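You operate a simulated robot arm through the tools that you are given. There is no shell and no other tool. Be economical: measure what you need, move in short steps, check, and stop when the job is done.

The job below is to be done with a simulated two-armed robot. You get a single attempt, and the scene is never put back.

JOB
Pick up the green box file from the top of the wheel bench with one hand, pass it to the other hand and put it on the top of the long table.

Only the result counts: the job must be done as asked and must still hold three seconds after the hand-in. Knocking over, shifting, dropping, spilling or breaking anything else fails it.

ROBOT AND FRAMES
Two 7-joint arms with two-finger parallel grippers on one trunk, on a base that drives. Base frame: it is fixed to the floor where the robot stands at the start and does not move with it; the origin is under the middle of the robot, x ahead of it, y to its left, z up. Readings come in mm, degrees, newtons and seconds.
The left shoulder is at the start at [218, 171, 1027], the right one opposite. Places, roughly: top of the long table [-3800, -1200, 700]. Payload 4.4 kg a hand.
The TCP of each hand is the grasp point between the finger pads, 23 mm short of the fingertips. In the tool frame z runs along the fingers and y along their closing line. The gripper opens to 94 mm. The fingers are 38 mm wide and 10 mm thick; the gripper's body (54 by 96 mm) begins 39 mm behind the TCP.
Orientation is told as [roll, pitch, yaw] about the base's x, y, z axes, in that order, counted from this pose: with the fingers straight down and closing along the base's y, the tool's x points along the base's -x, its y along +y and its z along -z.

CONTROLS
- The arms move only by the tool play_rows. It takes "left_series", "right_series" or both (then of equal length, played together; a hand with none holds still); each is a list of rows, each an object (a shift or turn left out is 0, a gripper value left out holds the last) with "translation": the shift along the base's x, y, z in units of 25 mm (1.0 is 25 mm), a list of three; "dr": the turn, a rotation vector about the base's x, y, z in units of 6 degrees (1.0 is 6 degrees), a list of three; "fingers": the gripper command, from -1 (shut) to 1 (fully open), values between in proportion. In form: [{"translation": [tx, ty, tz], "dr": [wx, wy, wz], "fingers": fingers}, ...]. A call has 1 to 10 rows; each row shifts and turns the commanded pose from where the row before left it. A call with a number of a shift or a turn outside -1 to 1 is refused whole. Each row takes 0.2 s and may step no farther than 50 mm and 8.6 degrees from the row before; otherwise, or with a gripper value out of range, the whole call is refused. A pose out of reach is approached as far as the arm can. The call stops where the force on the tool passes 40 N (or 10 N more than at its start, if that is more) or the arm is blocked; 0.2 s more then pass. The fingers move at their own pace (about 72 mm/s each) and stop on an object; they squeeze with about 44 N. The grip force told is the motor's: it shows also when the fingers shut on nothing. Time passes only in rows, and 0.2 s behind the last, so rows that do not move let the fingers close. It gives the time, the measured TCP pose, the force on the tool (base axes), the opening and the grip force at its end, in the units of the frame above (readings bear some noise), with the torque about the TCP (base axes, N m) and any sound that the robot's microphone picked up.
- Cameras (640 x 400 px; columns grow to the right, rows downward): "scene" is now at [376.2, -18.4, 1196.3]; the picture's right is [-0.26, -0.96, 0.00], its down [-0.24, 0.07, -0.97] and it looks along [0.93, -0.26, -0.25] (base axes); focal length 214 px, centre (320, 200). "left" rides on the left gripper at [86, -16, -75] in its tool frame; the picture's right is [0.18, 0.98, 0.00], its down [-0.58, 0.11, -0.81] and it looks along [-0.79, 0.15, 0.59] (tool axes); focal length 243 px, centre (320, 200). "right" rides on the right gripper at [86, 16, -75] in its tool frame; the picture's right is [-0.18, 0.98, 0.00], its down [-0.58, -0.11, -0.81] and it looks along [-0.79, -0.15, 0.59] (tool axes); focal length 243 px, centre (320, 200). There is no depth. A picture from a camera that has moved, and an enlarged one, comes with that camera's place and axes in the base frame and with its lens. The place of the scene camera against the robot may be out by one fixed shift of up to 25 mm in any direction.
- capture(camera): a new picture of that camera. It takes no simulated time.
- lift_body(by): slides the trunk up (or, below 0, down) by that many mm; the arms and the scene camera ride with it, the base frame stays. It gives what a move gives, with no picture.
- roll_base(legs): drives the robot by 1 to 6 legs, each [ahead, left, turn to the left] in mm, mm and degrees, along the robot's own axes; the way and the turn of a leg run together, so that a leg with both is an arc; at most 1500 mm and 180 degrees a leg. The arms and the cameras ride along, it lands a little off, and it stops where it bumps. It gives what a move gives.
- turn_head(pan, tilt): turns the head with the scene camera to pan (to the left, within 80 degrees either way) and tilt (down, from -29 to 69), counted from straight ahead of the robot. It gives what a move gives.
- enlarge(camera, box): a new picture of the part [left, top, right, bottom] of that camera's present view, enlarged. It takes no simulated time.
- close_job(): hands the job in; it is judged then, once.

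Go step by step. Nothing tells you exact positions but the pictures and the camera data: compare them with the known pose of the tool, close in by small moves and look again before you grip or let go. The budget is 120 turns and 108 pictures, counting those below and the enlarged ones. Unless the task says otherwise, let go and move clear before handing in, and close with one line.

The tools are called after "Emit:" as name(argument=value, ...) on one line, values as JSON. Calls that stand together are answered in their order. play_rows: Moves the arms, as the interface text tells. Its arguments: {"type":"object","properties":{"left_series":{"type":"array"},"right_series":{"type":"array"}},"required":[]} The other tools are called the same way: lift_body (by) slides the trunk up or down; roll_base (legs) drives the base; turn_head (pan, tilt) turns the head that bears the scene camera; capture (camera) takes a picture; enlarge (camera, box) takes an enlarged picture of a part of a camera's view; close_job () hands the job in.

At the start:

```text
time_s: 0.0
left_tcp_pos: [597.7, 232.4, 1202.0]
left_tcp_rot: [0.0, 0.0, 0.1]
left_contact_force: [-0.4, -0.1, 0.0]
left_ft_torque: [0.0, -0.01, -0.01]
left_grip_width: 94.2
left_grip_force: 0.1
right_tcp_pos: [421.0, -184.7, 1133.9]
right_tcp_rot: [-0.1, 0.0, -0.1]
right_contact_force: [-0.7, -0.1, 0.3]
right_ft_torque: [0.02, -0.04, 0.02]
right_grip_width: 93.8
right_grip_force: 0.1
trunk travel left (down, up): [-50.0, 338.0]
robot x, y, heading: [-1.0, 1.9, 0.0]
head pan, tilt: [-15.3, 14.6]
```

scene: 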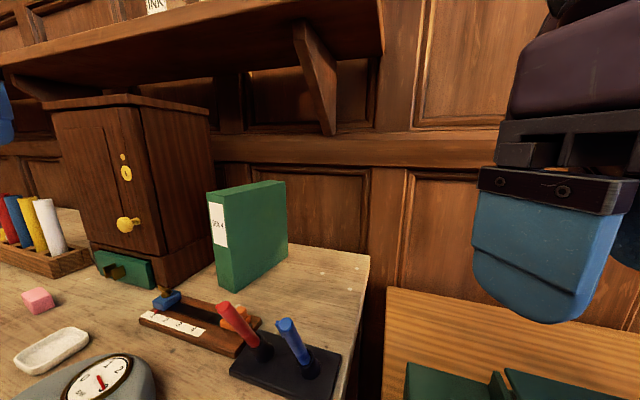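
right: 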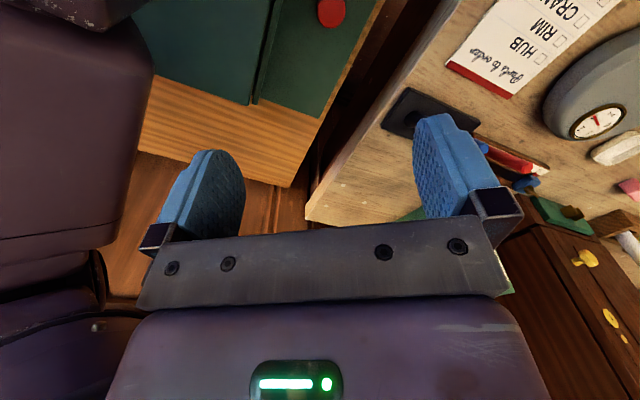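
left: 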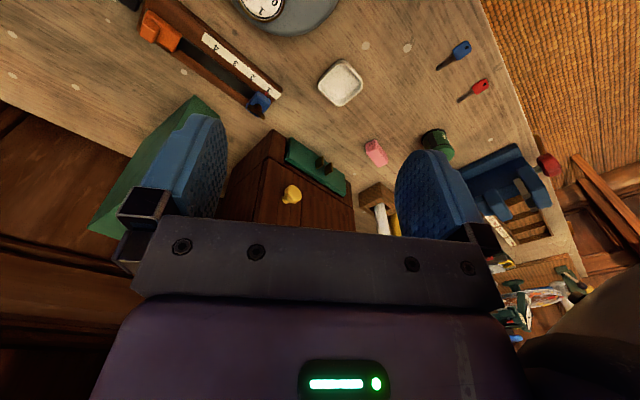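

The green box file stands upright at the back right of the bench in front of me, next to a slider block and two levers. I'll look closer before planning the grip.

Emit:
enlarge(camera="scene", box=[130, 150, 390, 400])

Emit:
turn_head(pan=0, tilt=35)

Emit:
capture(camera="scene")

```text
1.60 times, centred on (260, 275) of scene
camera zoom: at [376.2, -18.4, 1196.3], right [-0.26, -0.96, 0.0], down [-0.24, 0.07, -0.97], along [0.93, -0.26, -0.25], focal length 343 px, centre (416, 80)
```

zoom: 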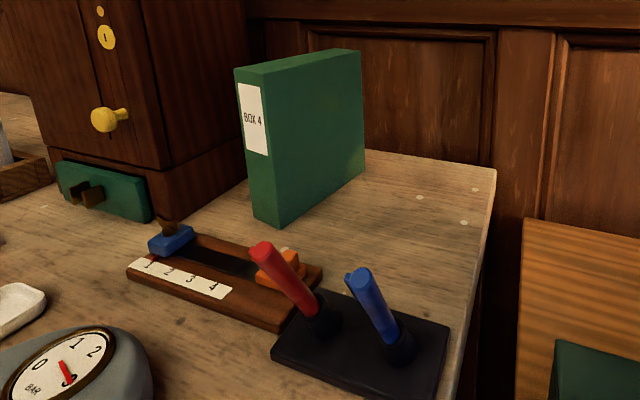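

```text
time_s: 0.8
left_tcp_pos: [597.7, 232.1, 1202.5]
left_tcp_rot: [0.0, 0.0, 0.1]
left_contact_force: [-0.2, 0.3, -0.1]
left_ft_torque: [0.04, -0.02, 0.02]
left_grip_width: 93.9
left_grip_force: 0.1
right_tcp_pos: [420.2, -182.9, 1133.5]
right_tcp_rot: [0.0, 0.1, 0.0]
right_contact_force: [0.5, -0.3, -0.2]
right_ft_torque: [0.0, 0.01, 0.01]
right_grip_width: 94.1
right_grip_force: 0.1
trunk travel left (down, up): [-50.0, 338.0]
robot x, y, heading: [2.0, 2.6, 0.1]
head pan, tilt: [0.0, 35.0]
```

```text
103 pictures are left
camera scene: at [374.2, 6.2, 1163.8], right [0.0, -1.0, 0.0], down [-0.57, 0.0, -0.82], along [0.82, 0.0, -0.57], focal length 214 px, centre (320, 200)
```

scene: 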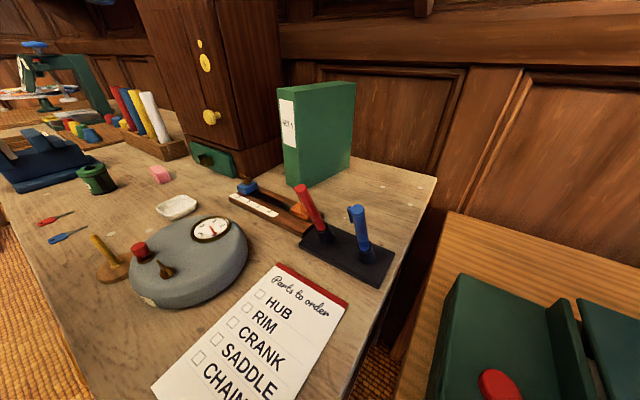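

The file is about 57 thick, 165 long and 200 tall, at roughly (868, 0), with its spine pointing back toward my left. I'll bring the left hand near it, turned to its angle, to measure it from a second viewpoint.

Emit:
play_rows(left_series=[{"translation": [0.4, -0.4, 0.1], "dr": [0, 0, -0.9], "fingers": 1}, {"translation": [0.4, -0.4, 0.1], "dr": [0, 0, -0.9]}, {"translation": [0.4, -0.4, 0.1], "dr": [0, 0, -0.9]}, {"translation": [0.4, -0.4, 0.1], "dr": [0, 0, -0.9]}, {"translation": [0.4, -0.4, 0.1], "dr": [0, 0, -0.9]}, {"translation": [0.4, -0.4, 0.1], "dr": [0, 0, -0.9]}, {"translation": [0.4, -0.4, 0.1], "dr": [0, 0, -0.9]}, {"translation": [0.4, -0.4, 0.1], "dr": [0, 0, -0.9]}, {"translation": [0.4, -0.4, 0.1], "dr": [0, 0, -0.9]}, {"translation": [0, 0, 0]}])

Emit:
capture(camera="left")

Emit:
capture(camera="scene")

```text
time_s: 3.0
left_tcp_pos: [687.7, 142.6, 1225.5]
left_tcp_rot: [-0.1, 0.0, -48.6]
left_contact_force: [0.4, 0.4, 0.6]
left_ft_torque: [0.0, 0.0, 0.0]
left_grip_width: 93.9
left_grip_force: 0.0
right_tcp_pos: [421.5, -183.6, 1133.0]
right_tcp_rot: [0.0, 0.0, 0.0]
right_contact_force: [0.0, 0.3, 0.2]
right_ft_torque: [0.0, 0.03, 0.0]
right_grip_width: 94.0
right_grip_force: 0.0
trunk travel left (down, up): [-50.0, 338.0]
robot x, y, heading: [-2.1, -2.7, 0.1]
head pan, tilt: [0.0, 35.0]
```

```text
102 pictures are left
camera left: at [618.8, 197.0, 1299.6], right [0.62, 0.79, 0.0], down [0.47, -0.36, 0.81], along [0.64, -0.5, -0.59], focal length 243 px, centre (320, 200)
```

left: 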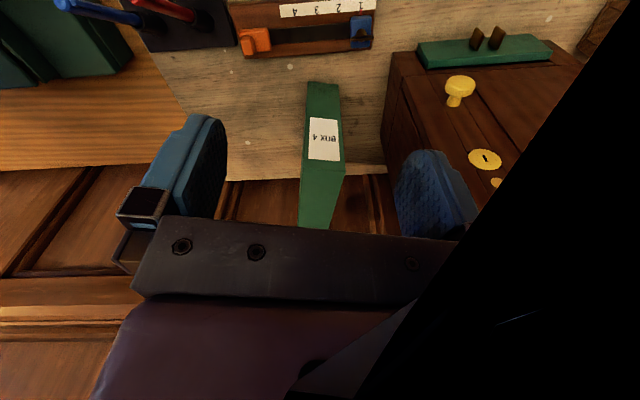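

```text
101 pictures are left
camera scene: at [374.1, 6.5, 1163.8], right [0.0, -1.0, 0.0], down [-0.57, 0.0, -0.82], along [0.82, 0.0, -0.57], focal length 214 px, centre (320, 200)
```

scene: 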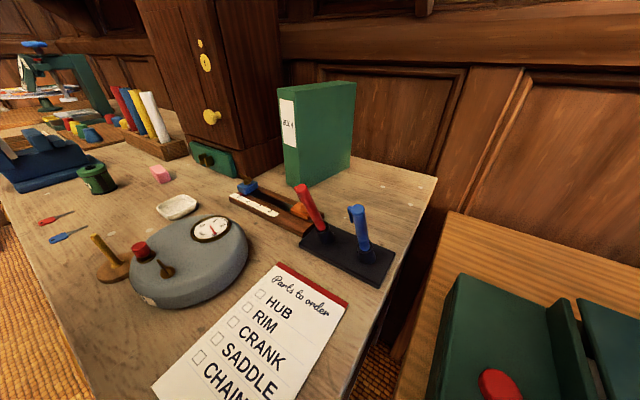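

The left camera now looks straight down the file's length. I'll enlarge it to measure.

Emit:
enlarge(camera="left", box=[230, 60, 430, 240])

Emit:
enlarge(camera="scene", box=[240, 60, 400, 220])

```text
2.22 times, centred on (330, 150) of left
camera zoom: at [618.8, 197.0, 1299.6], right [0.62, 0.79, 0.0], down [0.47, -0.36, 0.81], along [0.64, -0.5, -0.59], focal length 539 px, centre (298, 311)
```

zoom: 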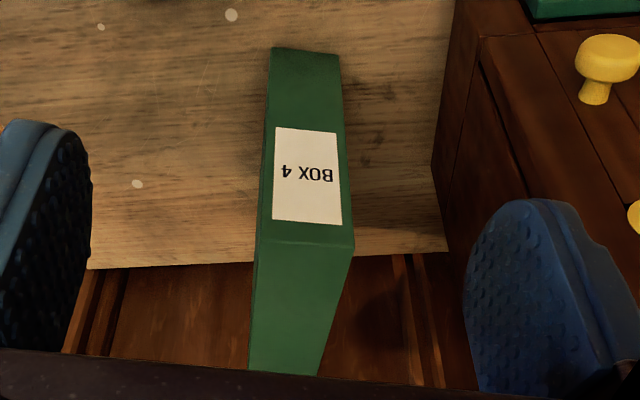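

```text
2.50 times, centred on (320, 140) of scene
camera zoom: at [374.1, 6.5, 1163.8], right [0.0, -1.0, 0.0], down [-0.57, 0.0, -0.82], along [0.82, 0.0, -0.57], focal length 536 px, centre (320, 350)
```

zoom: 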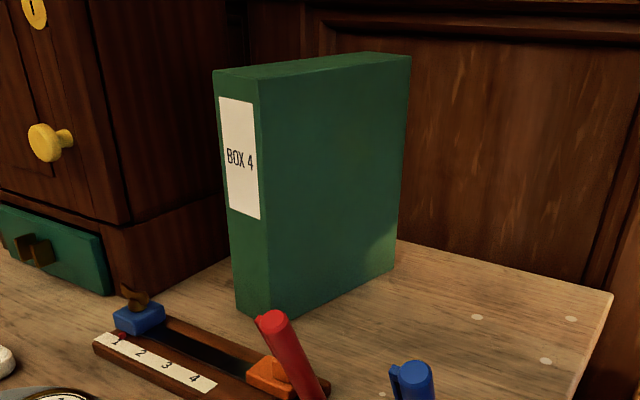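

Both views agree: the file's top is near z≈1097, the spine corners are near (774,48) and (812,85), and the long axis runs at about -44°. I'll hover above a grip point 45 mm from the spine and check the alignment.

Emit:
play_rows(left_series=[{"translation": [0.69, -0.54, 0], "dr": [0, 0, 0.1]}, {"translation": [0.69, -0.54, 0], "dr": [0, 0, 0.1]}, {"translation": [0.69, -0.54, 0], "dr": [0, 0, 0.1]}, {"translation": [0.69, -0.54, 0], "dr": [0, 0, 0.1]}, {"translation": [0.69, -0.54, 0], "dr": [0, 0, 0.1]}, {"translation": [0.69, -0.54, 0], "dr": [0, 0, 0.1]}, {"translation": [0.69, -0.54, -0.8], "dr": [0, 0, 0.13]}, {"translation": [0.66, -0.53, -0.8]}, {"translation": [0, 0, -0.8]}, {"translation": [0, 0, 0]}])

Emit:
capture(camera="left")

Emit:
turn_head(pan=0, tilt=15)

Emit:
capture(camera="scene")

```text
time_s: 5.4
left_tcp_pos: [785.4, 67.4, 1226.6]
left_tcp_rot: [1.0, -5.8, -43.6]
left_contact_force: [-0.6, -0.2, 0.2]
left_ft_torque: [0.01, 0.01, -0.04]
left_grip_width: 93.9
left_grip_force: 0.0
right_tcp_pos: [398.7, -166.1, 1143.4]
right_tcp_rot: [-0.5, -1.3, 1.2]
right_contact_force: [0.2, -0.5, 0.4]
right_ft_torque: [0.01, -0.05, -0.03]
right_grip_width: 93.8
right_grip_force: 0.1
trunk travel left (down, up): [-50.0, 338.0]
robot x, y, heading: [-3.2, 1.4, 1.3]
head pan, tilt: [0.0, 35.0]
stopped in row 10 (left hand): the arm was blocked; the commanded pose is now the measured one
```

```text
98 pictures are left
camera left: at [706.7, 119.7, 1292.3], right [0.54, 0.84, 0.0], down [0.43, -0.27, 0.86], along [0.72, -0.47, -0.51], focal length 243 px, centre (320, 200)
```

left: 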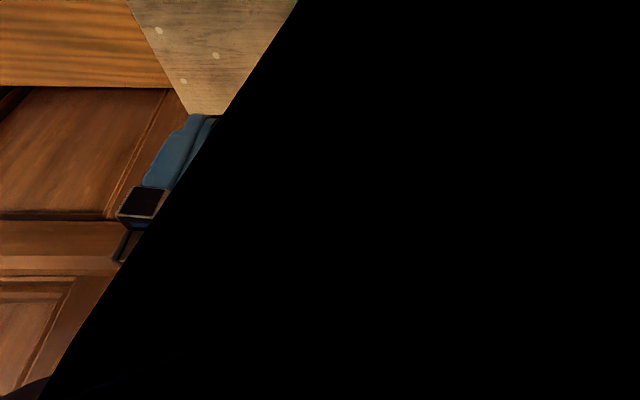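

```text
time_s: 6.3
left_tcp_pos: [786.4, 67.8, 1226.7]
left_tcp_rot: [1.1, -5.8, -43.7]
left_contact_force: [-0.7, -0.2, 0.4]
left_ft_torque: [0.02, -0.02, 0.01]
left_grip_width: 94.1
left_grip_force: 0.0
right_tcp_pos: [397.1, -164.0, 1145.2]
right_tcp_rot: [-0.6, -1.4, 1.1]
right_contact_force: [0.8, 0.5, 0.5]
right_ft_torque: [0.0, -0.05, 0.02]
right_grip_width: 94.1
right_grip_force: 0.1
trunk travel left (down, up): [-50.0, 338.0]
robot x, y, heading: [-2.4, -2.2, 1.0]
head pan, tilt: [0.0, 15.0]
```

```text
97 pictures are left
camera scene: at [353.5, 24.8, 1204.5], right [0.02, -1.0, 0.01], down [-0.24, -0.02, -0.97], along [0.97, 0.02, -0.24], focal length 214 px, centre (320, 200)
```

scene: 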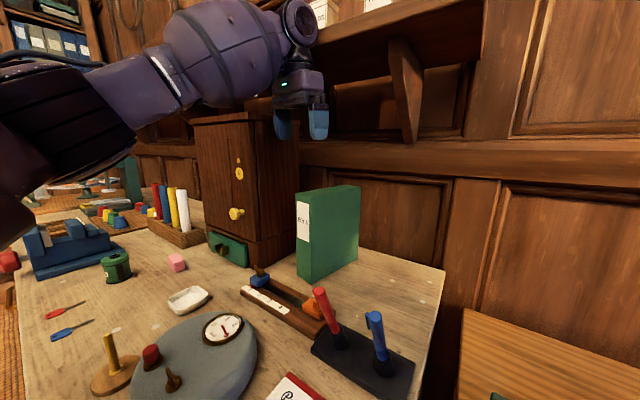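

The wrist hit the shelf, because I came in too high. I'll back straight out, straighten the hand, drop lower, and then go in beneath the shelf.

Emit:
play_rows(left_series=[{"translation": [-0.7, 0.5, -0.2]}, {"translation": [-0.8, 0.6, 0]}, {"translation": [-0.8, 0.6, 0], "dr": [0.28, 0.41, 0]}, {"translation": [-0.8, 0.6, 0], "dr": [0.28, 0.41, 0]}, {"translation": [0, 0, -0.8]}, {"translation": [0, 0, -0.8]}, {"translation": [0, 0, -0.8]}, {"translation": [0, 0, -0.6]}, {"translation": [0, 0, 0]}])

Emit:
capture(camera="left")

Emit:
capture(camera="scene")

```text
time_s: 8.3
left_tcp_pos: [742.6, 108.3, 1113.4]
left_tcp_rot: [-0.8, 2.9, -43.2]
left_contact_force: [0.9, -0.6, -0.1]
left_ft_torque: [0.02, 0.0, 0.01]
left_grip_width: 94.2
left_grip_force: 0.1
right_tcp_pos: [423.0, -178.0, 1132.8]
right_tcp_rot: [0.1, 0.0, 0.7]
right_contact_force: [0.4, -0.2, 0.5]
right_ft_torque: [-0.03, 0.01, -0.01]
right_grip_width: 93.9
right_grip_force: 0.0
trunk travel left (down, up): [-50.0, 338.0]
robot x, y, heading: [-0.2, 0.6, 0.8]
head pan, tilt: [0.0, 15.0]
```

```text
96 pictures are left
camera left: at [672.1, 155.3, 1192.7], right [0.54, 0.84, 0.0], down [0.54, -0.34, 0.77], along [0.65, -0.42, -0.63], focal length 243 px, centre (320, 200)
```

left: 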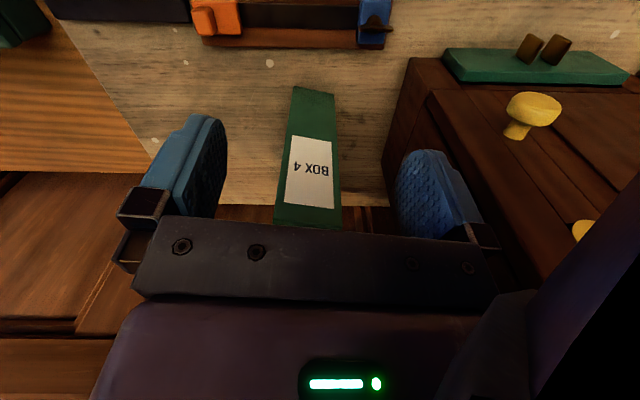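

```text
95 pictures are left
camera scene: at [379.6, 10.8, 1195.9], right [0.01, -1.0, 0.0], down [-0.26, 0.0, -0.97], along [0.97, 0.01, -0.26], focal length 214 px, centre (320, 200)
```

scene: 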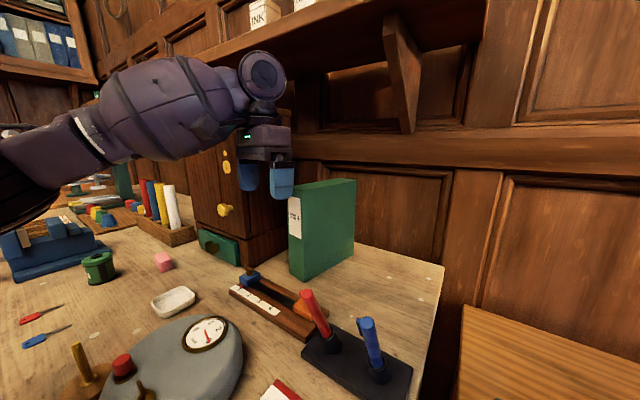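

The arm is clear of the shelf and the hand is low. I'll straighten it, raise it slightly, and remeasure.

Emit:
play_rows(left_series=[{"translation": [0, 0, 0.6], "dr": [-0.23, -0.44, -0.17]}, {"translation": [0, 0, 0.6]}, {"translation": [0, 0, 0]}])

Emit:
enlarge(camera="left", box=[160, 60, 480, 260])

Emit:
enlarge(camera="scene", box=[220, 120, 380, 300])

```text
time_s: 9.1
left_tcp_pos: [743.1, 109.1, 1143.0]
left_tcp_rot: [0.0, 0.1, -44.2]
left_contact_force: [-0.2, -0.6, 0.4]
left_ft_torque: [0.03, 0.0, 0.03]
left_grip_width: 94.2
left_grip_force: 0.0
right_tcp_pos: [424.7, -179.3, 1133.6]
right_tcp_rot: [-0.1, 0.1, 0.6]
right_contact_force: [0.6, -0.2, -1.0]
right_ft_torque: [0.02, 0.0, -0.04]
right_grip_width: 94.0
right_grip_force: 0.0
trunk travel left (down, up): [-50.0, 338.0]
robot x, y, heading: [0.5, -4.4, 0.9]
head pan, tilt: [0.0, 15.0]
```

```text
2.00 times, centred on (320, 160) of left
camera zoom: at [669.3, 158.8, 1217.7], right [0.55, 0.83, 0.0], down [0.49, -0.33, 0.81], along [0.67, -0.45, -0.59], focal length 485 px, centre (320, 280)
```

zoom: 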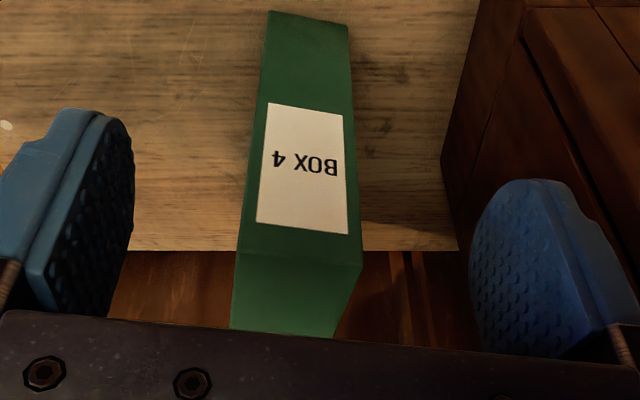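

```text
2.22 times, centred on (300, 210) of scene
camera zoom: at [380.2, 10.9, 1195.5], right [0.01, -1.0, 0.0], down [-0.26, 0.0, -0.97], along [0.97, 0.01, -0.26], focal length 477 px, centre (364, 178)
```

zoom: 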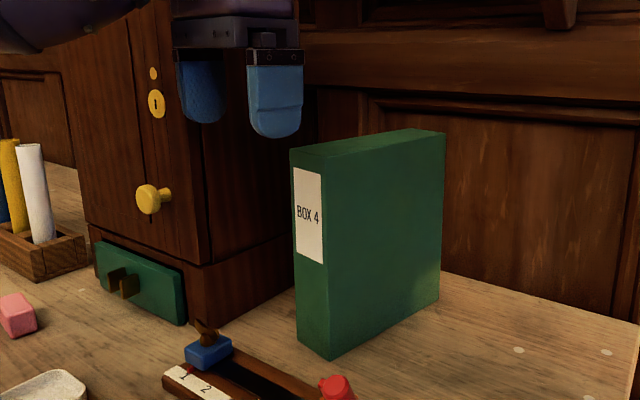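

The measurements agree: the spine midpoint is near (792,68) and the top near 1097. I'll move in over the grip point at this height.

Emit:
play_rows(left_series=[{"translation": [0.65, -0.58, 0]}, {"translation": [0.65, -0.58, 0]}, {"translation": [0.65, -0.58, 0]}, {"translation": [0.65, -0.58, 0]}, {"translation": [0.65, -0.58, 0]}, {"translation": [0, 0, 0]}])

Emit:
capture(camera="left")

Emit:
capture(camera="scene")

```text
time_s: 10.5
left_tcp_pos: [823.8, 37.3, 1144.7]
left_tcp_rot: [0.0, 0.0, -44.3]
left_contact_force: [0.3, 0.1, -0.2]
left_ft_torque: [-0.02, -0.04, -0.03]
left_grip_width: 94.1
left_grip_force: 0.0
right_tcp_pos: [423.5, -179.0, 1134.5]
right_tcp_rot: [0.0, 0.0, 0.7]
right_contact_force: [-0.1, 0.6, 0.2]
right_ft_torque: [0.02, -0.01, -0.01]
right_grip_width: 94.0
right_grip_force: 0.0
trunk travel left (down, up): [-50.0, 338.0]
robot x, y, heading: [-0.6, -0.3, 0.5]
head pan, tilt: [0.0, 15.0]
```

```text
92 pictures are left
camera left: at [750.4, 86.8, 1218.4], right [0.55, 0.83, 0.0], down [0.49, -0.33, 0.81], along [0.67, -0.45, -0.59], focal length 243 px, centre (320, 200)
```

left: 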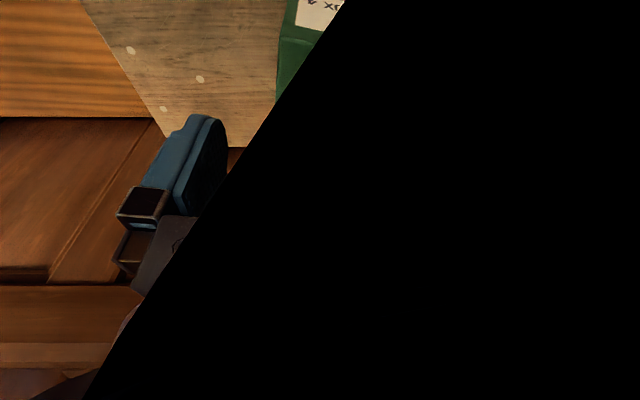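

```text
91 pictures are left
camera scene: at [379.7, 11.1, 1195.8], right [0.01, -1.0, 0.0], down [-0.26, 0.0, -0.97], along [0.97, 0.01, -0.26], focal length 214 px, centre (320, 200)
```

scene: 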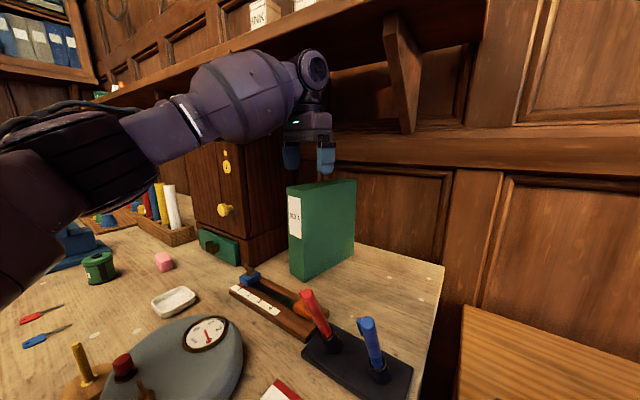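

The left camera is blocked by the arm at this pose, so I'll check with the scene camera.

Emit:
enlarge(camera="scene", box=[250, 90, 390, 210])

```text
3.33 times, centred on (320, 150) of scene
camera zoom: at [379.7, 11.1, 1195.8], right [0.01, -1.0, 0.0], down [-0.26, 0.0, -0.97], along [0.97, 0.01, -0.26], focal length 715 px, centre (320, 367)
```

zoom: 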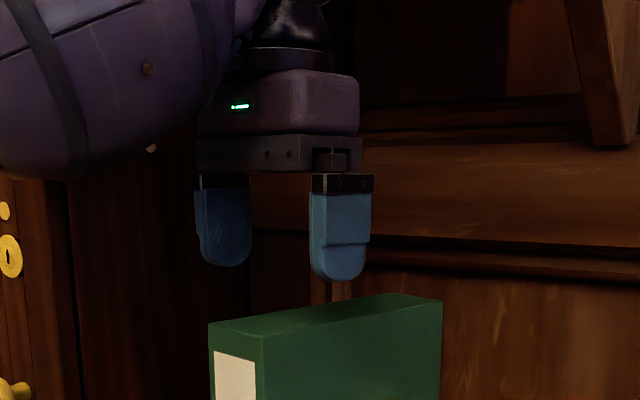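

The alignment looks right, with about 20 mm of clearance on each side. I'll lower the open fingers over the file.

Emit:
play_rows(left_series=[{"translation": [0, 0, -0.6]}, {"translation": [0, 0, -0.6]}, {"translation": [0, 0, -0.6]}, {"translation": [0, 0, 0]}])

Emit:
enlarge(camera="scene", box=[250, 100, 390, 220])

```text
time_s: 11.5
left_tcp_pos: [824.7, 36.9, 1098.7]
left_tcp_rot: [0.1, 0.0, -44.1]
left_contact_force: [-0.1, 0.2, -0.1]
left_ft_torque: [0.0, -0.03, 0.0]
left_grip_width: 94.3
left_grip_force: 0.1
right_tcp_pos: [423.0, -178.2, 1133.9]
right_tcp_rot: [0.0, 0.0, 0.7]
right_contact_force: [-0.1, 0.7, 0.2]
right_ft_torque: [-0.04, 0.01, 0.0]
right_grip_width: 94.0
right_grip_force: 0.1
trunk travel left (down, up): [-50.0, 338.0]
robot x, y, heading: [-0.8, 0.2, 0.8]
head pan, tilt: [0.0, 15.0]
```

```text
3.33 times, centred on (320, 160) of scene
camera zoom: at [379.5, 10.8, 1196.0], right [0.01, -1.0, 0.0], down [-0.26, 0.0, -0.97], along [0.97, 0.01, -0.26], focal length 715 px, centre (320, 333)
```

zoom: 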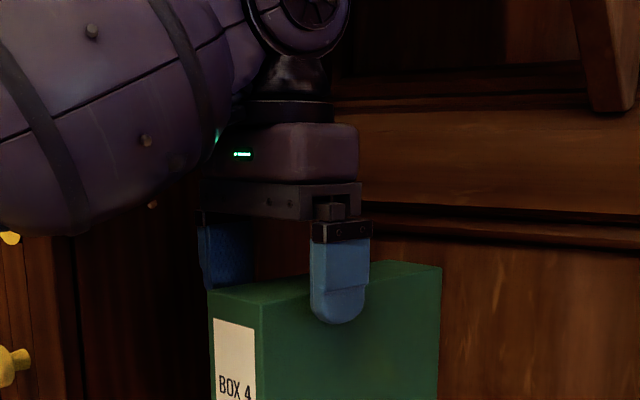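

The fingers straddle the file. I'll go down another 30 mm and close.

Emit:
play_rows(left_series=[{"translation": [0, 0, -0.6]}, {"translation": [0, 0, -0.6]}, {"translation": [0, 0, 0]}, {"fingers": -1}, {"fingers": -1}, {"fingers": -1}, {"fingers": -1}])

Emit:
enlarge(camera="scene", box=[220, 100, 400, 300])

```text
time_s: 13.1
left_tcp_pos: [823.9, 36.7, 1068.7]
left_tcp_rot: [0.1, 0.2, -44.2]
left_contact_force: [0.7, 0.7, 1.1]
left_ft_torque: [-0.04, 0.07, -0.34]
left_grip_width: 54.8
left_grip_force: 44.2
right_tcp_pos: [423.6, -179.4, 1133.1]
right_tcp_rot: [0.0, 0.0, 0.7]
right_contact_force: [-0.1, -0.2, -0.1]
right_ft_torque: [-0.03, 0.02, -0.01]
right_grip_width: 94.0
right_grip_force: 0.0
trunk travel left (down, up): [-50.0, 338.0]
robot x, y, heading: [0.2, 0.4, 0.8]
head pan, tilt: [0.0, 15.0]
```

```text
2.00 times, centred on (310, 200) of scene
camera zoom: at [379.8, 10.8, 1195.8], right [0.01, -1.0, 0.0], down [-0.26, 0.0, -0.97], along [0.97, 0.01, -0.26], focal length 429 px, centre (340, 200)
```

zoom: 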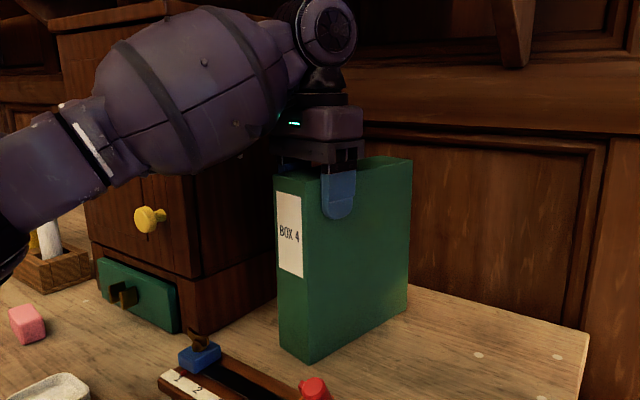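

Gripped at 54.8 mm. I'll lift a little and see how it hangs.

Emit:
play_rows(left_series=[{"translation": [0, 0, 0.4], "fingers": -1}, {"translation": [0, 0, 0.5]}, {"translation": [0, 0, 0.5]}, {"translation": [0, 0, 0.5]}, {"translation": [0, 0, 0]}])

Emit:
capture(camera="scene")

```text
time_s: 14.3
left_tcp_pos: [825.6, 35.5, 1114.2]
left_tcp_rot: [0.0, 0.3, -44.2]
left_contact_force: [-0.4, 1.1, -7.6]
left_ft_torque: [0.23, 0.26, 0.02]
left_grip_width: 54.9
left_grip_force: 43.9
right_tcp_pos: [424.0, -178.4, 1132.3]
right_tcp_rot: [0.0, 0.1, 0.6]
right_contact_force: [-0.2, -0.9, -0.3]
right_ft_torque: [0.02, -0.02, -0.02]
right_grip_width: 93.9
right_grip_force: 0.1
trunk travel left (down, up): [-50.0, 338.0]
robot x, y, heading: [1.4, 1.8, 0.8]
head pan, tilt: [0.0, 15.0]
```

```text
87 pictures are left
camera scene: at [380.9, 10.8, 1195.2], right [0.01, -1.0, 0.0], down [-0.26, 0.0, -0.97], along [0.97, 0.01, -0.26], focal length 214 px, centre (320, 200)
```

scene: 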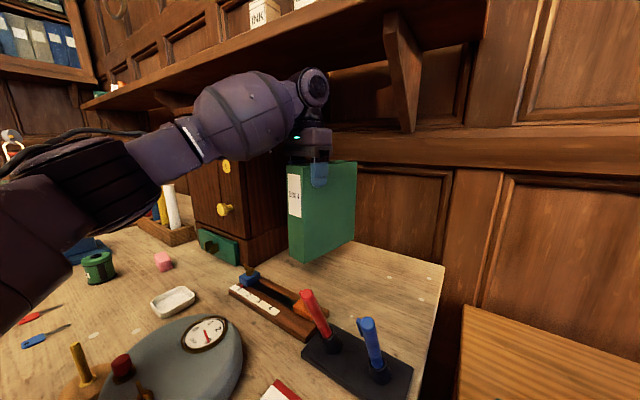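

It hangs steadily and weighs about 0.8 kg. I'll draw it back from under the shelf and raise it over the levers.

Emit:
play_rows(left_series=[{"translation": [-0.8, 0.2, 0.3], "fingers": -1}, {"translation": [-0.9, 0.2, 0.4]}, {"translation": [-0.9, 0.2, 0.4]}, {"translation": [-0.4, 0.2, 0.9]}, {"translation": [-0.4, 0.2, 0.9]}, {"translation": [-0.4, 0.2, 0.9]}, {"translation": [-0.8, 0.2, 0]}, {"translation": [-0.8, 0.2, 0]}, {"translation": [0, 0, 0]}])

Emit:
capture(camera="scene")

```text
time_s: 16.3
left_tcp_pos: [690.2, 77.0, 1210.5]
left_tcp_rot: [0.0, 0.0, -44.2]
left_contact_force: [0.1, 0.0, -8.2]
left_ft_torque: [0.24, 0.28, -0.01]
left_grip_width: 55.0
left_grip_force: 44.4
right_tcp_pos: [423.8, -178.9, 1133.0]
right_tcp_rot: [0.0, 0.1, 0.7]
right_contact_force: [0.2, -0.5, 0.2]
right_ft_torque: [0.01, 0.01, 0.0]
right_grip_width: 94.1
right_grip_force: 0.2
trunk travel left (down, up): [-50.0, 338.0]
robot x, y, heading: [2.1, -0.2, 0.5]
head pan, tilt: [0.0, 15.0]
```

```text
86 pictures are left
camera scene: at [380.8, 10.7, 1195.3], right [0.01, -1.0, 0.0], down [-0.26, 0.0, -0.97], along [0.97, 0.01, -0.26], focal length 214 px, centre (320, 200)
```

scene: 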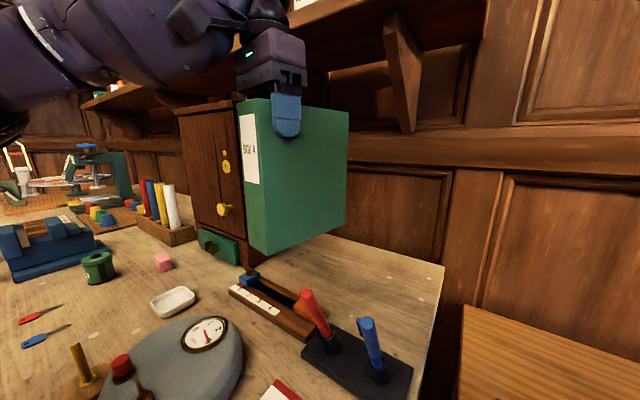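

The file is clear over the bench. Before reversing, I'll look left and right for free floor and the long table.

Emit:
turn_head(pan=80, tilt=20)

Emit:
capture(camera="scene")

Emit:
turn_head(pan=-80, tilt=20)

Emit:
capture(camera="scene")

```text
time_s: 17.8
left_tcp_pos: [691.0, 75.7, 1211.7]
left_tcp_rot: [0.0, 0.1, -44.2]
left_contact_force: [0.1, -0.1, -7.3]
left_ft_torque: [0.2, 0.24, 0.01]
left_grip_width: 55.1
left_grip_force: 44.5
right_tcp_pos: [424.4, -178.4, 1133.7]
right_tcp_rot: [0.0, 0.1, 0.7]
right_contact_force: [-0.4, -0.3, -0.6]
right_ft_torque: [-0.01, 0.03, 0.0]
right_grip_width: 94.3
right_grip_force: 0.0
trunk travel left (down, up): [-50.0, 338.0]
robot x, y, heading: [0.8, 0.5, 0.8]
head pan, tilt: [80.0, 20.0]
```

```text
85 pictures are left
camera scene: at [302.2, 101.6, 1187.4], right [0.99, -0.16, 0.0], down [-0.06, -0.34, -0.94], along [0.15, 0.93, -0.34], focal length 214 px, centre (320, 200)
```

scene: 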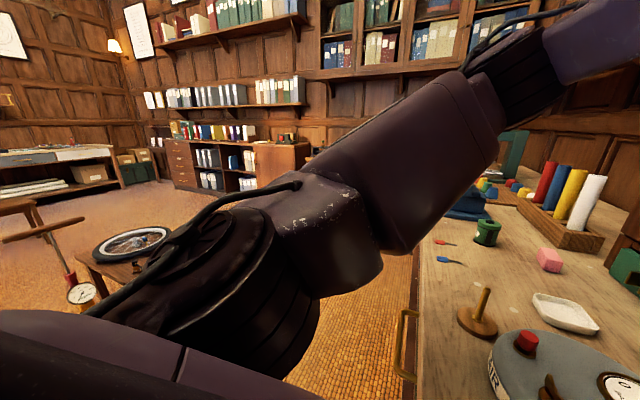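

```text
time_s: 20.3
left_tcp_pos: [689.5, 76.6, 1211.4]
left_tcp_rot: [0.0, 0.0, -44.2]
left_contact_force: [-0.6, 0.2, -7.2]
left_ft_torque: [0.28, 0.25, 0.02]
left_grip_width: 55.0
left_grip_force: 43.6
right_tcp_pos: [424.3, -178.6, 1133.1]
right_tcp_rot: [-0.1, 0.1, 0.6]
right_contact_force: [0.2, 0.1, 0.8]
right_ft_torque: [-0.02, 0.0, 0.01]
right_grip_width: 94.0
right_grip_force: 0.1
trunk travel left (down, up): [-50.0, 338.0]
robot x, y, heading: [-1.4, -1.5, 0.6]
head pan, tilt: [-80.0, 20.0]
```

```text
84 pictures are left
camera scene: at [304.3, -81.8, 1187.4], right [-0.98, -0.19, 0.0], down [-0.06, 0.34, -0.94], along [0.17, -0.92, -0.34], focal length 214 px, centre (320, 200)
```

scene: 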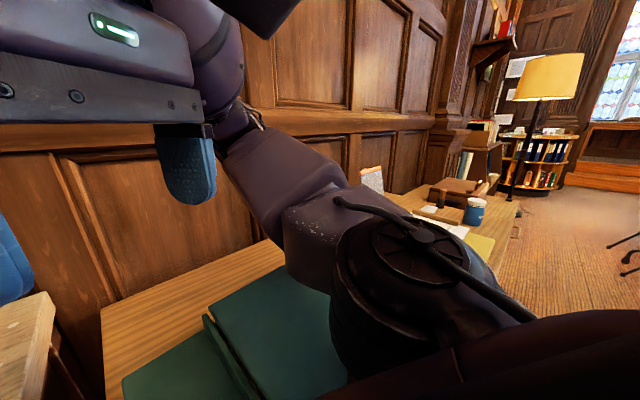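

The floor seems free directly behind; a bike wheel on a stand sits to the left rear. I'll reverse 350 mm for handover room.

Emit:
roll_base(legs=[[-350, 0, 0]])

Emit:
turn_head(pan=0, tilt=15)

Emit:
capture(camera="scene")

```text
time_s: 22.5
left_tcp_pos: [346.1, 72.1, 1210.1]
left_tcp_rot: [0.0, 0.1, -44.2]
left_contact_force: [0.3, 0.0, -7.6]
left_ft_torque: [0.27, 0.3, -0.03]
left_grip_width: 55.2
left_grip_force: 44.2
right_tcp_pos: [80.1, -181.8, 1133.1]
right_tcp_rot: [0.0, 0.1, 0.7]
right_contact_force: [0.1, 0.3, 0.2]
right_ft_torque: [-0.01, 0.0, 0.0]
right_grip_width: 94.2
right_grip_force: 0.1
trunk travel left (down, up): [-50.0, 338.0]
robot x, y, heading: [-342.7, -2.1, 0.9]
head pan, tilt: [-80.0, 20.0]
```

```text
time_s: 24.0
left_tcp_pos: [346.1, 73.8, 1209.9]
left_tcp_rot: [0.0, 0.1, -44.1]
left_contact_force: [-0.1, 0.6, -7.3]
left_ft_torque: [0.25, 0.27, -0.01]
left_grip_width: 54.9
left_grip_force: 44.4
right_tcp_pos: [79.9, -182.4, 1132.8]
right_tcp_rot: [-0.1, 0.1, 0.7]
right_contact_force: [-0.4, -0.8, -0.6]
right_ft_torque: [-0.02, 0.02, 0.01]
right_grip_width: 93.8
right_grip_force: 0.1
trunk travel left (down, up): [-50.0, 338.0]
robot x, y, heading: [-345.5, -3.6, 0.9]
head pan, tilt: [0.0, 15.0]
```

```text
83 pictures are left
camera scene: at [36.1, 7.1, 1195.5], right [0.01, -1.0, 0.0], down [-0.26, 0.0, -0.97], along [0.97, 0.01, -0.26], focal length 214 px, centre (320, 200)
```

scene: 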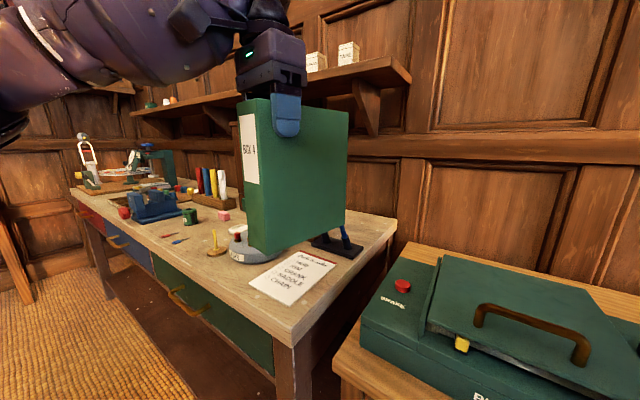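

Now I'll turn the file so its long side runs left to right in front of me, with the left hand on its left half.

Emit:
play_rows(left_series=[{"translation": [0, -0.1, 0], "dr": [0, 0, -0.96], "fingers": -1}, {"translation": [0, -0.1, 0], "dr": [0, 0, -0.96]}, {"translation": [0, -0.1, 0], "dr": [0, 0, -0.96]}, {"translation": [0, -0.1, 0], "dr": [0, 0, -0.96]}, {"translation": [0, -0.1, 0], "dr": [0, 0, -0.96]}, {"translation": [0, -0.1, 0], "dr": [0, 0, -0.96]}, {"translation": [0, -0.1, 0], "dr": [0, 0, -0.96]}, {"translation": [0, -0.1, 0], "dr": [0, 0, -0.93]}, {"translation": [0, 0, 0]}])

Emit:
capture(camera="scene")

Emit:
capture(camera="right")

```text
time_s: 26.0
left_tcp_pos: [344.5, 52.6, 1209.9]
left_tcp_rot: [0.0, 0.2, -90.1]
left_contact_force: [-0.5, 0.2, -6.9]
left_ft_torque: [0.36, 0.0, -0.01]
left_grip_width: 54.8
left_grip_force: 44.2
right_tcp_pos: [79.0, -181.8, 1132.8]
right_tcp_rot: [-0.1, 0.1, 0.8]
right_contact_force: [-0.4, 1.6, -0.4]
right_ft_torque: [-0.01, 0.07, 0.02]
right_grip_width: 93.9
right_grip_force: 0.1
trunk travel left (down, up): [-50.0, 338.0]
robot x, y, heading: [-341.7, -5.1, 0.8]
head pan, tilt: [0.0, 15.0]
```

```text
82 pictures are left
camera scene: at [36.1, 7.2, 1195.5], right [0.01, -1.0, 0.0], down [-0.26, 0.0, -0.97], along [0.97, 0.01, -0.26], focal length 214 px, centre (320, 200)
```

scene: 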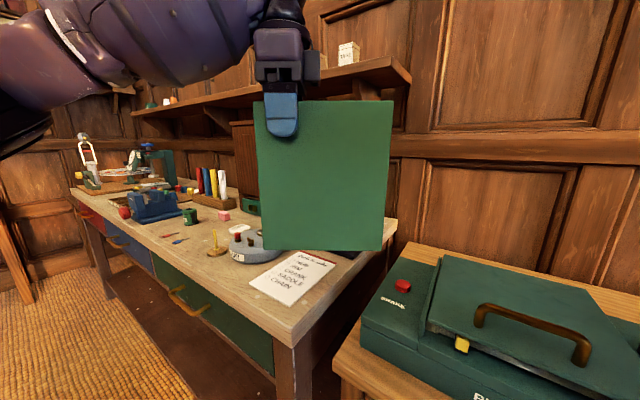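

```text
81 pictures are left
camera right: at [-6.0, -167.8, 1207.3], right [0.17, 0.99, 0.0], down [0.58, -0.1, 0.81], along [0.79, -0.14, -0.59], focal length 243 px, centre (320, 200)
```

right: 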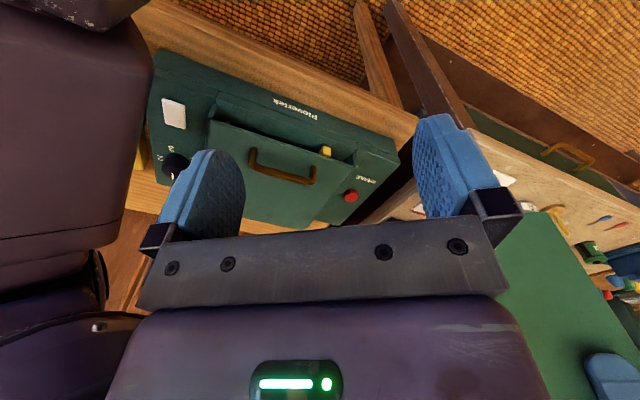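

The file spans about y=-79 to 91 with its top near 1238. I'll bring the right hand up on the right side and turn it to match.

Emit:
play_rows(right_series=[{"translation": [0.5, -0.4, 0.6], "dr": [0, 0, 0.93], "fingers": 1}, {"translation": [0.5, -0.4, 0.6], "dr": [0, 0, 0.93]}, {"translation": [0.5, -0.4, 0.6], "dr": [0, 0, 0.93]}, {"translation": [0.5, -0.4, 0.6], "dr": [0, 0, 0.93]}, {"translation": [0.5, -0.4, 0.6], "dr": [0, 0, 0.93]}, {"translation": [0.5, -0.4, 0.6], "dr": [0, 0, 0.93]}, {"translation": [0.5, -0.2, 0.6], "dr": [0, 0, 0.93]}, {"translation": [0.5, -0.2, 0.6], "dr": [0, 0, 0.93]}, {"translation": [0.5, 0, 0.6], "dr": [0, 0, 0.93]}, {"translation": [0.5, 0, 0.6], "dr": [0, 0, 0.93]}])

Emit:
capture(camera="scene")

```text
time_s: 28.2
left_tcp_pos: [346.9, 53.2, 1210.7]
left_tcp_rot: [0.0, 0.1, -90.0]
left_contact_force: [0.1, -0.3, -7.8]
left_ft_torque: [0.38, -0.03, -0.03]
left_grip_width: 54.8
left_grip_force: 44.3
right_tcp_pos: [209.3, -223.1, 1234.1]
right_tcp_rot: [0.0, 0.0, 56.8]
right_contact_force: [0.1, -0.3, 0.2]
right_ft_torque: [0.01, 0.0, 0.0]
right_grip_width: 94.1
right_grip_force: 0.0
right hand out of reach, approached as far as the arm can: row 7, 8, 9, 10
trunk travel left (down, up): [-50.0, 338.0]
robot x, y, heading: [-344.4, -5.5, 0.7]
head pan, tilt: [0.0, 15.0]
```

```text
80 pictures are left
camera scene: at [36.4, 7.3, 1195.4], right [0.01, -1.0, 0.0], down [-0.26, 0.0, -0.97], along [0.97, 0.01, -0.26], focal length 214 px, centre (320, 200)
```

scene: 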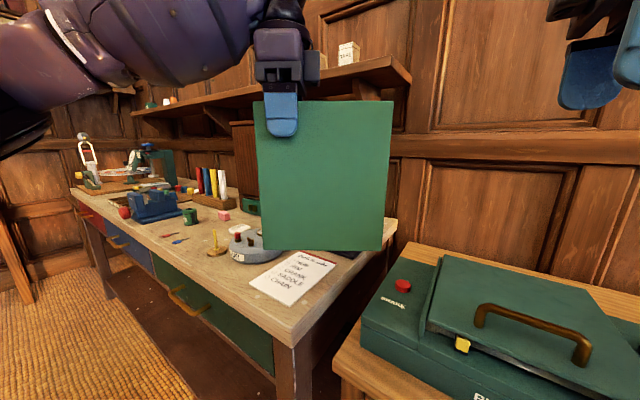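

The right hand runs out of reach this high. I'll raise the trunk 150 mm and lower the left hand by the same amount, so the handover happens lower relative to the shoulders.

Emit:
lift_body(by=150)

Emit:
play_rows(left_series=[{"translation": [0, 0, -0.8], "fingers": -1}, {"translation": [0, 0, -0.8]}, {"translation": [0, 0, -0.8]}, {"translation": [0, 0, -0.8]}, {"translation": [0, 0, -0.8]}, {"translation": [0, 0, -0.8]}, {"translation": [0, 0, -0.8]}, {"translation": [0, 0, -0.4]}, {"translation": [0, 0, 0]}], right_series=[{"translation": [0, 0, -0.8], "dr": [0, 0, 0.8]}, {"translation": [0, 0, -0.8], "dr": [0, 0, 0.8]}, {"translation": [0, 0, -0.8], "dr": [0, 0, 0.8]}, {"translation": [0.3, 0, -0.5], "dr": [0, 0, 0.8]}, {"translation": [0.5, 0, 0], "dr": [0, 0, 0.8]}, {"translation": [0.5, 0, 0], "dr": [0, 0, 0.8]}, {"translation": [0.5, 0, 0], "dr": [0, 0, 0.73]}, {"translation": [0.5, 0, 0]}, {"translation": [0, 0, 0]}])

Emit:
capture(camera="scene")

```text
time_s: 30.0
left_tcp_pos: [348.6, 53.6, 1358.6]
left_tcp_rot: [-0.2, 0.1, -90.0]
left_contact_force: [0.8, 0.3, -8.4]
left_ft_torque: [0.42, -0.03, 0.02]
left_grip_width: 54.9
left_grip_force: 43.9
right_tcp_pos: [211.2, -224.4, 1382.1]
right_tcp_rot: [0.0, 0.2, 56.6]
right_contact_force: [0.5, 0.9, -0.4]
right_ft_torque: [0.0, 0.01, 0.0]
right_grip_width: 93.7
right_grip_force: 0.1
trunk travel left (down, up): [-200.0, 188.0]
robot x, y, heading: [-343.7, -3.6, 0.9]
head pan, tilt: [0.0, 15.0]
```

```text
time_s: 32.0
left_tcp_pos: [345.2, 53.4, 1211.7]
left_tcp_rot: [0.0, 0.2, -90.0]
left_contact_force: [0.4, 0.1, -7.7]
left_ft_torque: [0.35, 0.01, 0.04]
left_grip_width: 54.9
left_grip_force: 43.6
right_tcp_pos: [265.8, -223.9, 1313.0]
right_tcp_rot: [0.0, 0.1, 89.8]
right_contact_force: [1.0, 0.8, 0.0]
right_ft_torque: [0.01, 0.02, 0.01]
right_grip_width: 93.9
right_grip_force: 0.0
trunk travel left (down, up): [-200.0, 188.0]
robot x, y, heading: [-345.5, -4.9, 0.5]
head pan, tilt: [0.0, 15.0]
```

```text
79 pictures are left
camera scene: at [-109.5, 5.0, 1377.3], right [0.01, -1.0, 0.0], down [-0.26, 0.0, -0.97], along [0.97, 0.01, -0.26], focal length 214 px, centre (320, 200)
```

scene: 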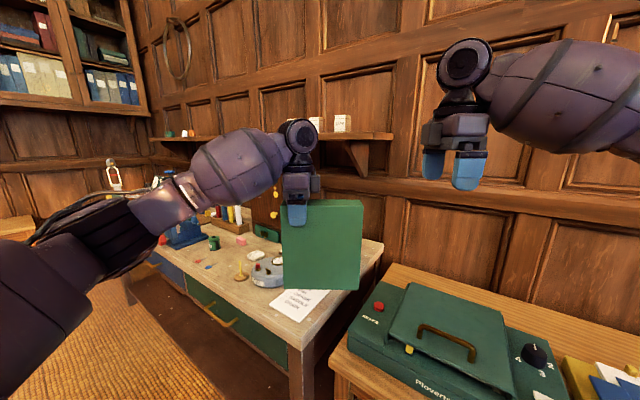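

Good view. I'll tilt the right hand 24° outward and bring it above the file's right half.

Emit:
play_rows(right_series=[{"translation": [0.8, 0.3, 0], "dr": [1, 0, 0], "fingers": 1}, {"translation": [0.8, 0.3, 0], "dr": [1, 0, 0]}, {"translation": [0.8, 0.4, 0], "dr": [1, 0, 0]}, {"translation": [0.8, 0.6, 0], "dr": [1, 0, 0]}, {"translation": [0, 0.8, -0.1]}, {"translation": [0, 0.8, -0.1]}, {"translation": [0, 0.8, -0.1]}, {"translation": [0, 0.8, -0.1]}, {"translation": [0, 0.5, -0.1]}, {"translation": [0, 0, 0]}])

Emit:
capture(camera="scene")

Emit:
capture(camera="right")

```text
time_s: 34.2
left_tcp_pos: [345.6, 53.1, 1211.7]
left_tcp_rot: [0.0, 0.1, -89.9]
left_contact_force: [0.3, 0.0, -6.8]
left_ft_torque: [0.38, 0.02, 0.02]
left_grip_width: 54.6
left_grip_force: 44.0
right_tcp_pos: [347.2, -92.5, 1299.5]
right_tcp_rot: [0.0, -23.9, 89.7]
right_contact_force: [-0.8, 0.0, -0.6]
right_ft_torque: [0.05, 0.0, 0.01]
right_grip_width: 93.8
right_grip_force: 0.0
trunk travel left (down, up): [-200.0, 188.0]
robot x, y, heading: [-344.5, -5.1, 0.9]
head pan, tilt: [0.0, 15.0]
```

```text
78 pictures are left
camera scene: at [-109.3, 4.9, 1377.2], right [0.01, -1.0, 0.0], down [-0.26, 0.0, -0.97], along [0.97, 0.01, -0.26], focal length 214 px, centre (320, 200)
```

scene: 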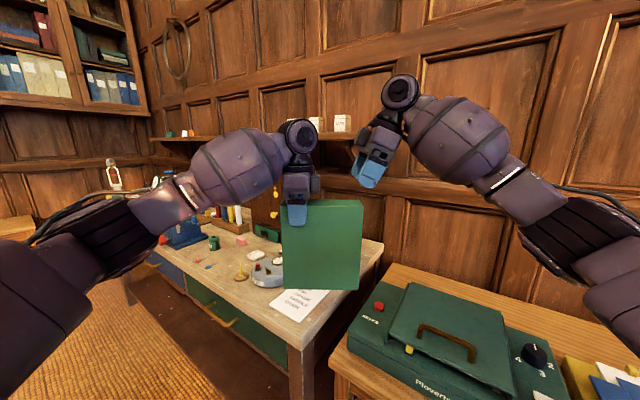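

```text
77 pictures are left
camera right: at [331.1, -201.5, 1331.8], right [-0.98, 0.17, 0.08], down [0.11, 0.2, 0.97], along [0.15, 0.96, -0.22], focal length 243 px, centre (320, 200)
```

right: 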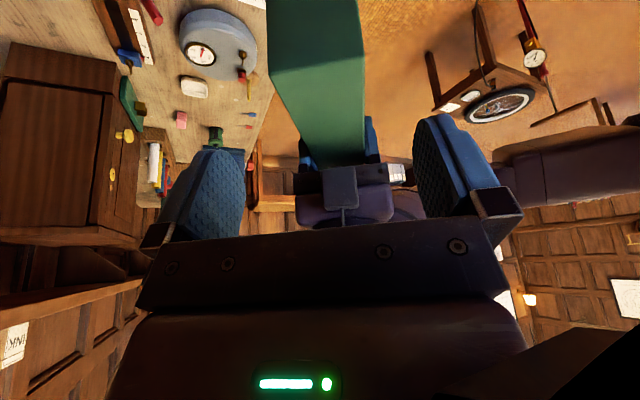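

The file sits centred between the right-hand fingers. I'll enlarge to find its near end exactly.

Emit:
enlarge(camera="right", box=[220, 0, 440, 220])

Emit:
enlarge(camera="scene", box=[260, 60, 460, 300])

```text
1.82 times, centred on (330, 110) of right
camera zoom: at [331.1, -201.5, 1331.8], right [-0.98, 0.17, 0.08], down [0.11, 0.2, 0.97], along [0.15, 0.96, -0.22], focal length 441 px, centre (302, 364)
```

zoom: 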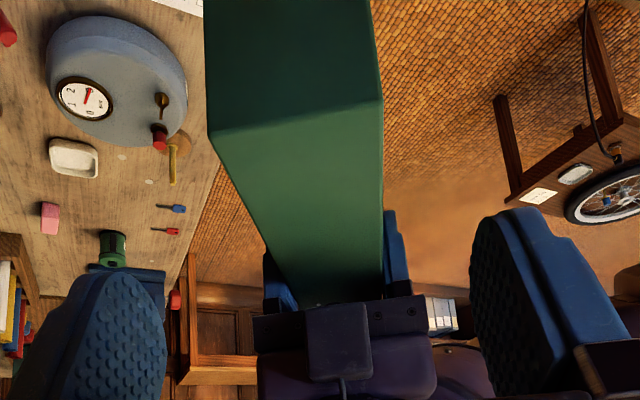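

```text
1.67 times, centred on (360, 180) of scene
camera zoom: at [-109.3, 4.9, 1377.2], right [0.01, -1.0, 0.0], down [-0.26, 0.0, -0.97], along [0.97, 0.01, -0.26], focal length 358 px, centre (253, 233)
```

zoom: 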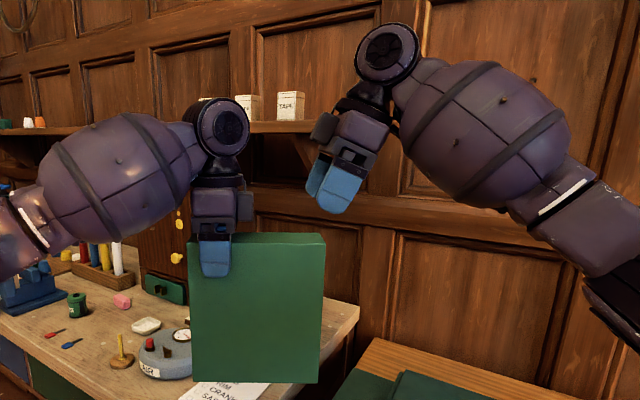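

I'll shift in 13 mm, then descend along the tilted fingers, checking halfway.

Emit:
play_rows(right_series=[{"translation": [-0.06, 0.52, 0], "fingers": 1}, {"translation": [0, 0.24, -0.54]}, {"translation": [0, 0.24, -0.54]}, {"translation": [0, 0.24, -0.54]}, {"translation": [0, 0, 0]}])

Emit:
enlarge(camera="scene", box=[260, 60, 460, 300])

Emit:
capture(camera="right")

```text
time_s: 35.4
left_tcp_pos: [344.6, 53.5, 1211.5]
left_tcp_rot: [0.0, 0.1, -90.0]
left_contact_force: [-0.5, -0.5, -7.5]
left_ft_torque: [0.33, -0.02, 0.01]
left_grip_width: 54.9
left_grip_force: 43.8
right_tcp_pos: [344.8, -60.6, 1258.0]
right_tcp_rot: [0.2, -24.0, 89.7]
right_contact_force: [-1.1, 1.3, 0.5]
right_ft_torque: [0.01, -0.01, 0.04]
right_grip_width: 94.1
right_grip_force: 0.1
trunk travel left (down, up): [-200.0, 188.0]
robot x, y, heading: [-342.7, -6.2, 0.7]
head pan, tilt: [0.0, 15.0]
```

```text
1.67 times, centred on (360, 180) of scene
camera zoom: at [-109.4, 5.1, 1377.2], right [0.01, -1.0, 0.0], down [-0.26, 0.0, -0.97], along [0.97, 0.01, -0.26], focal length 358 px, centre (253, 233)
```

zoom: 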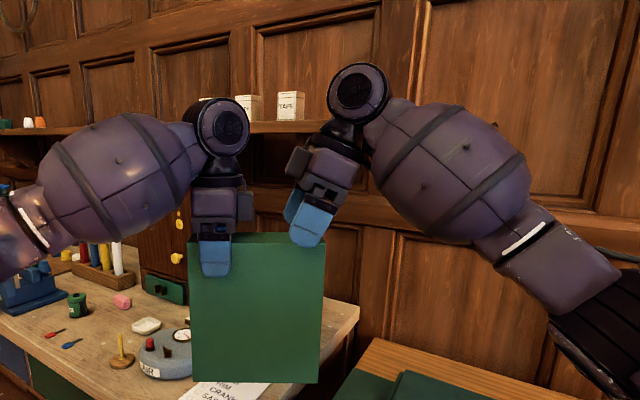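

```text
73 pictures are left
camera right: at [328.8, -169.8, 1290.9], right [-0.98, 0.17, 0.08], down [0.11, 0.2, 0.97], along [0.15, 0.96, -0.22], focal length 243 px, centre (320, 200)
```

right: 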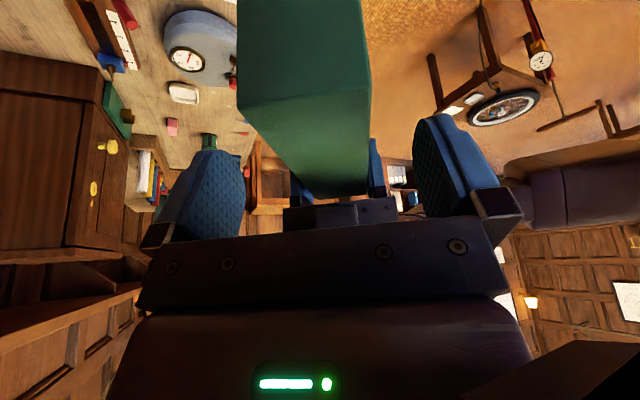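

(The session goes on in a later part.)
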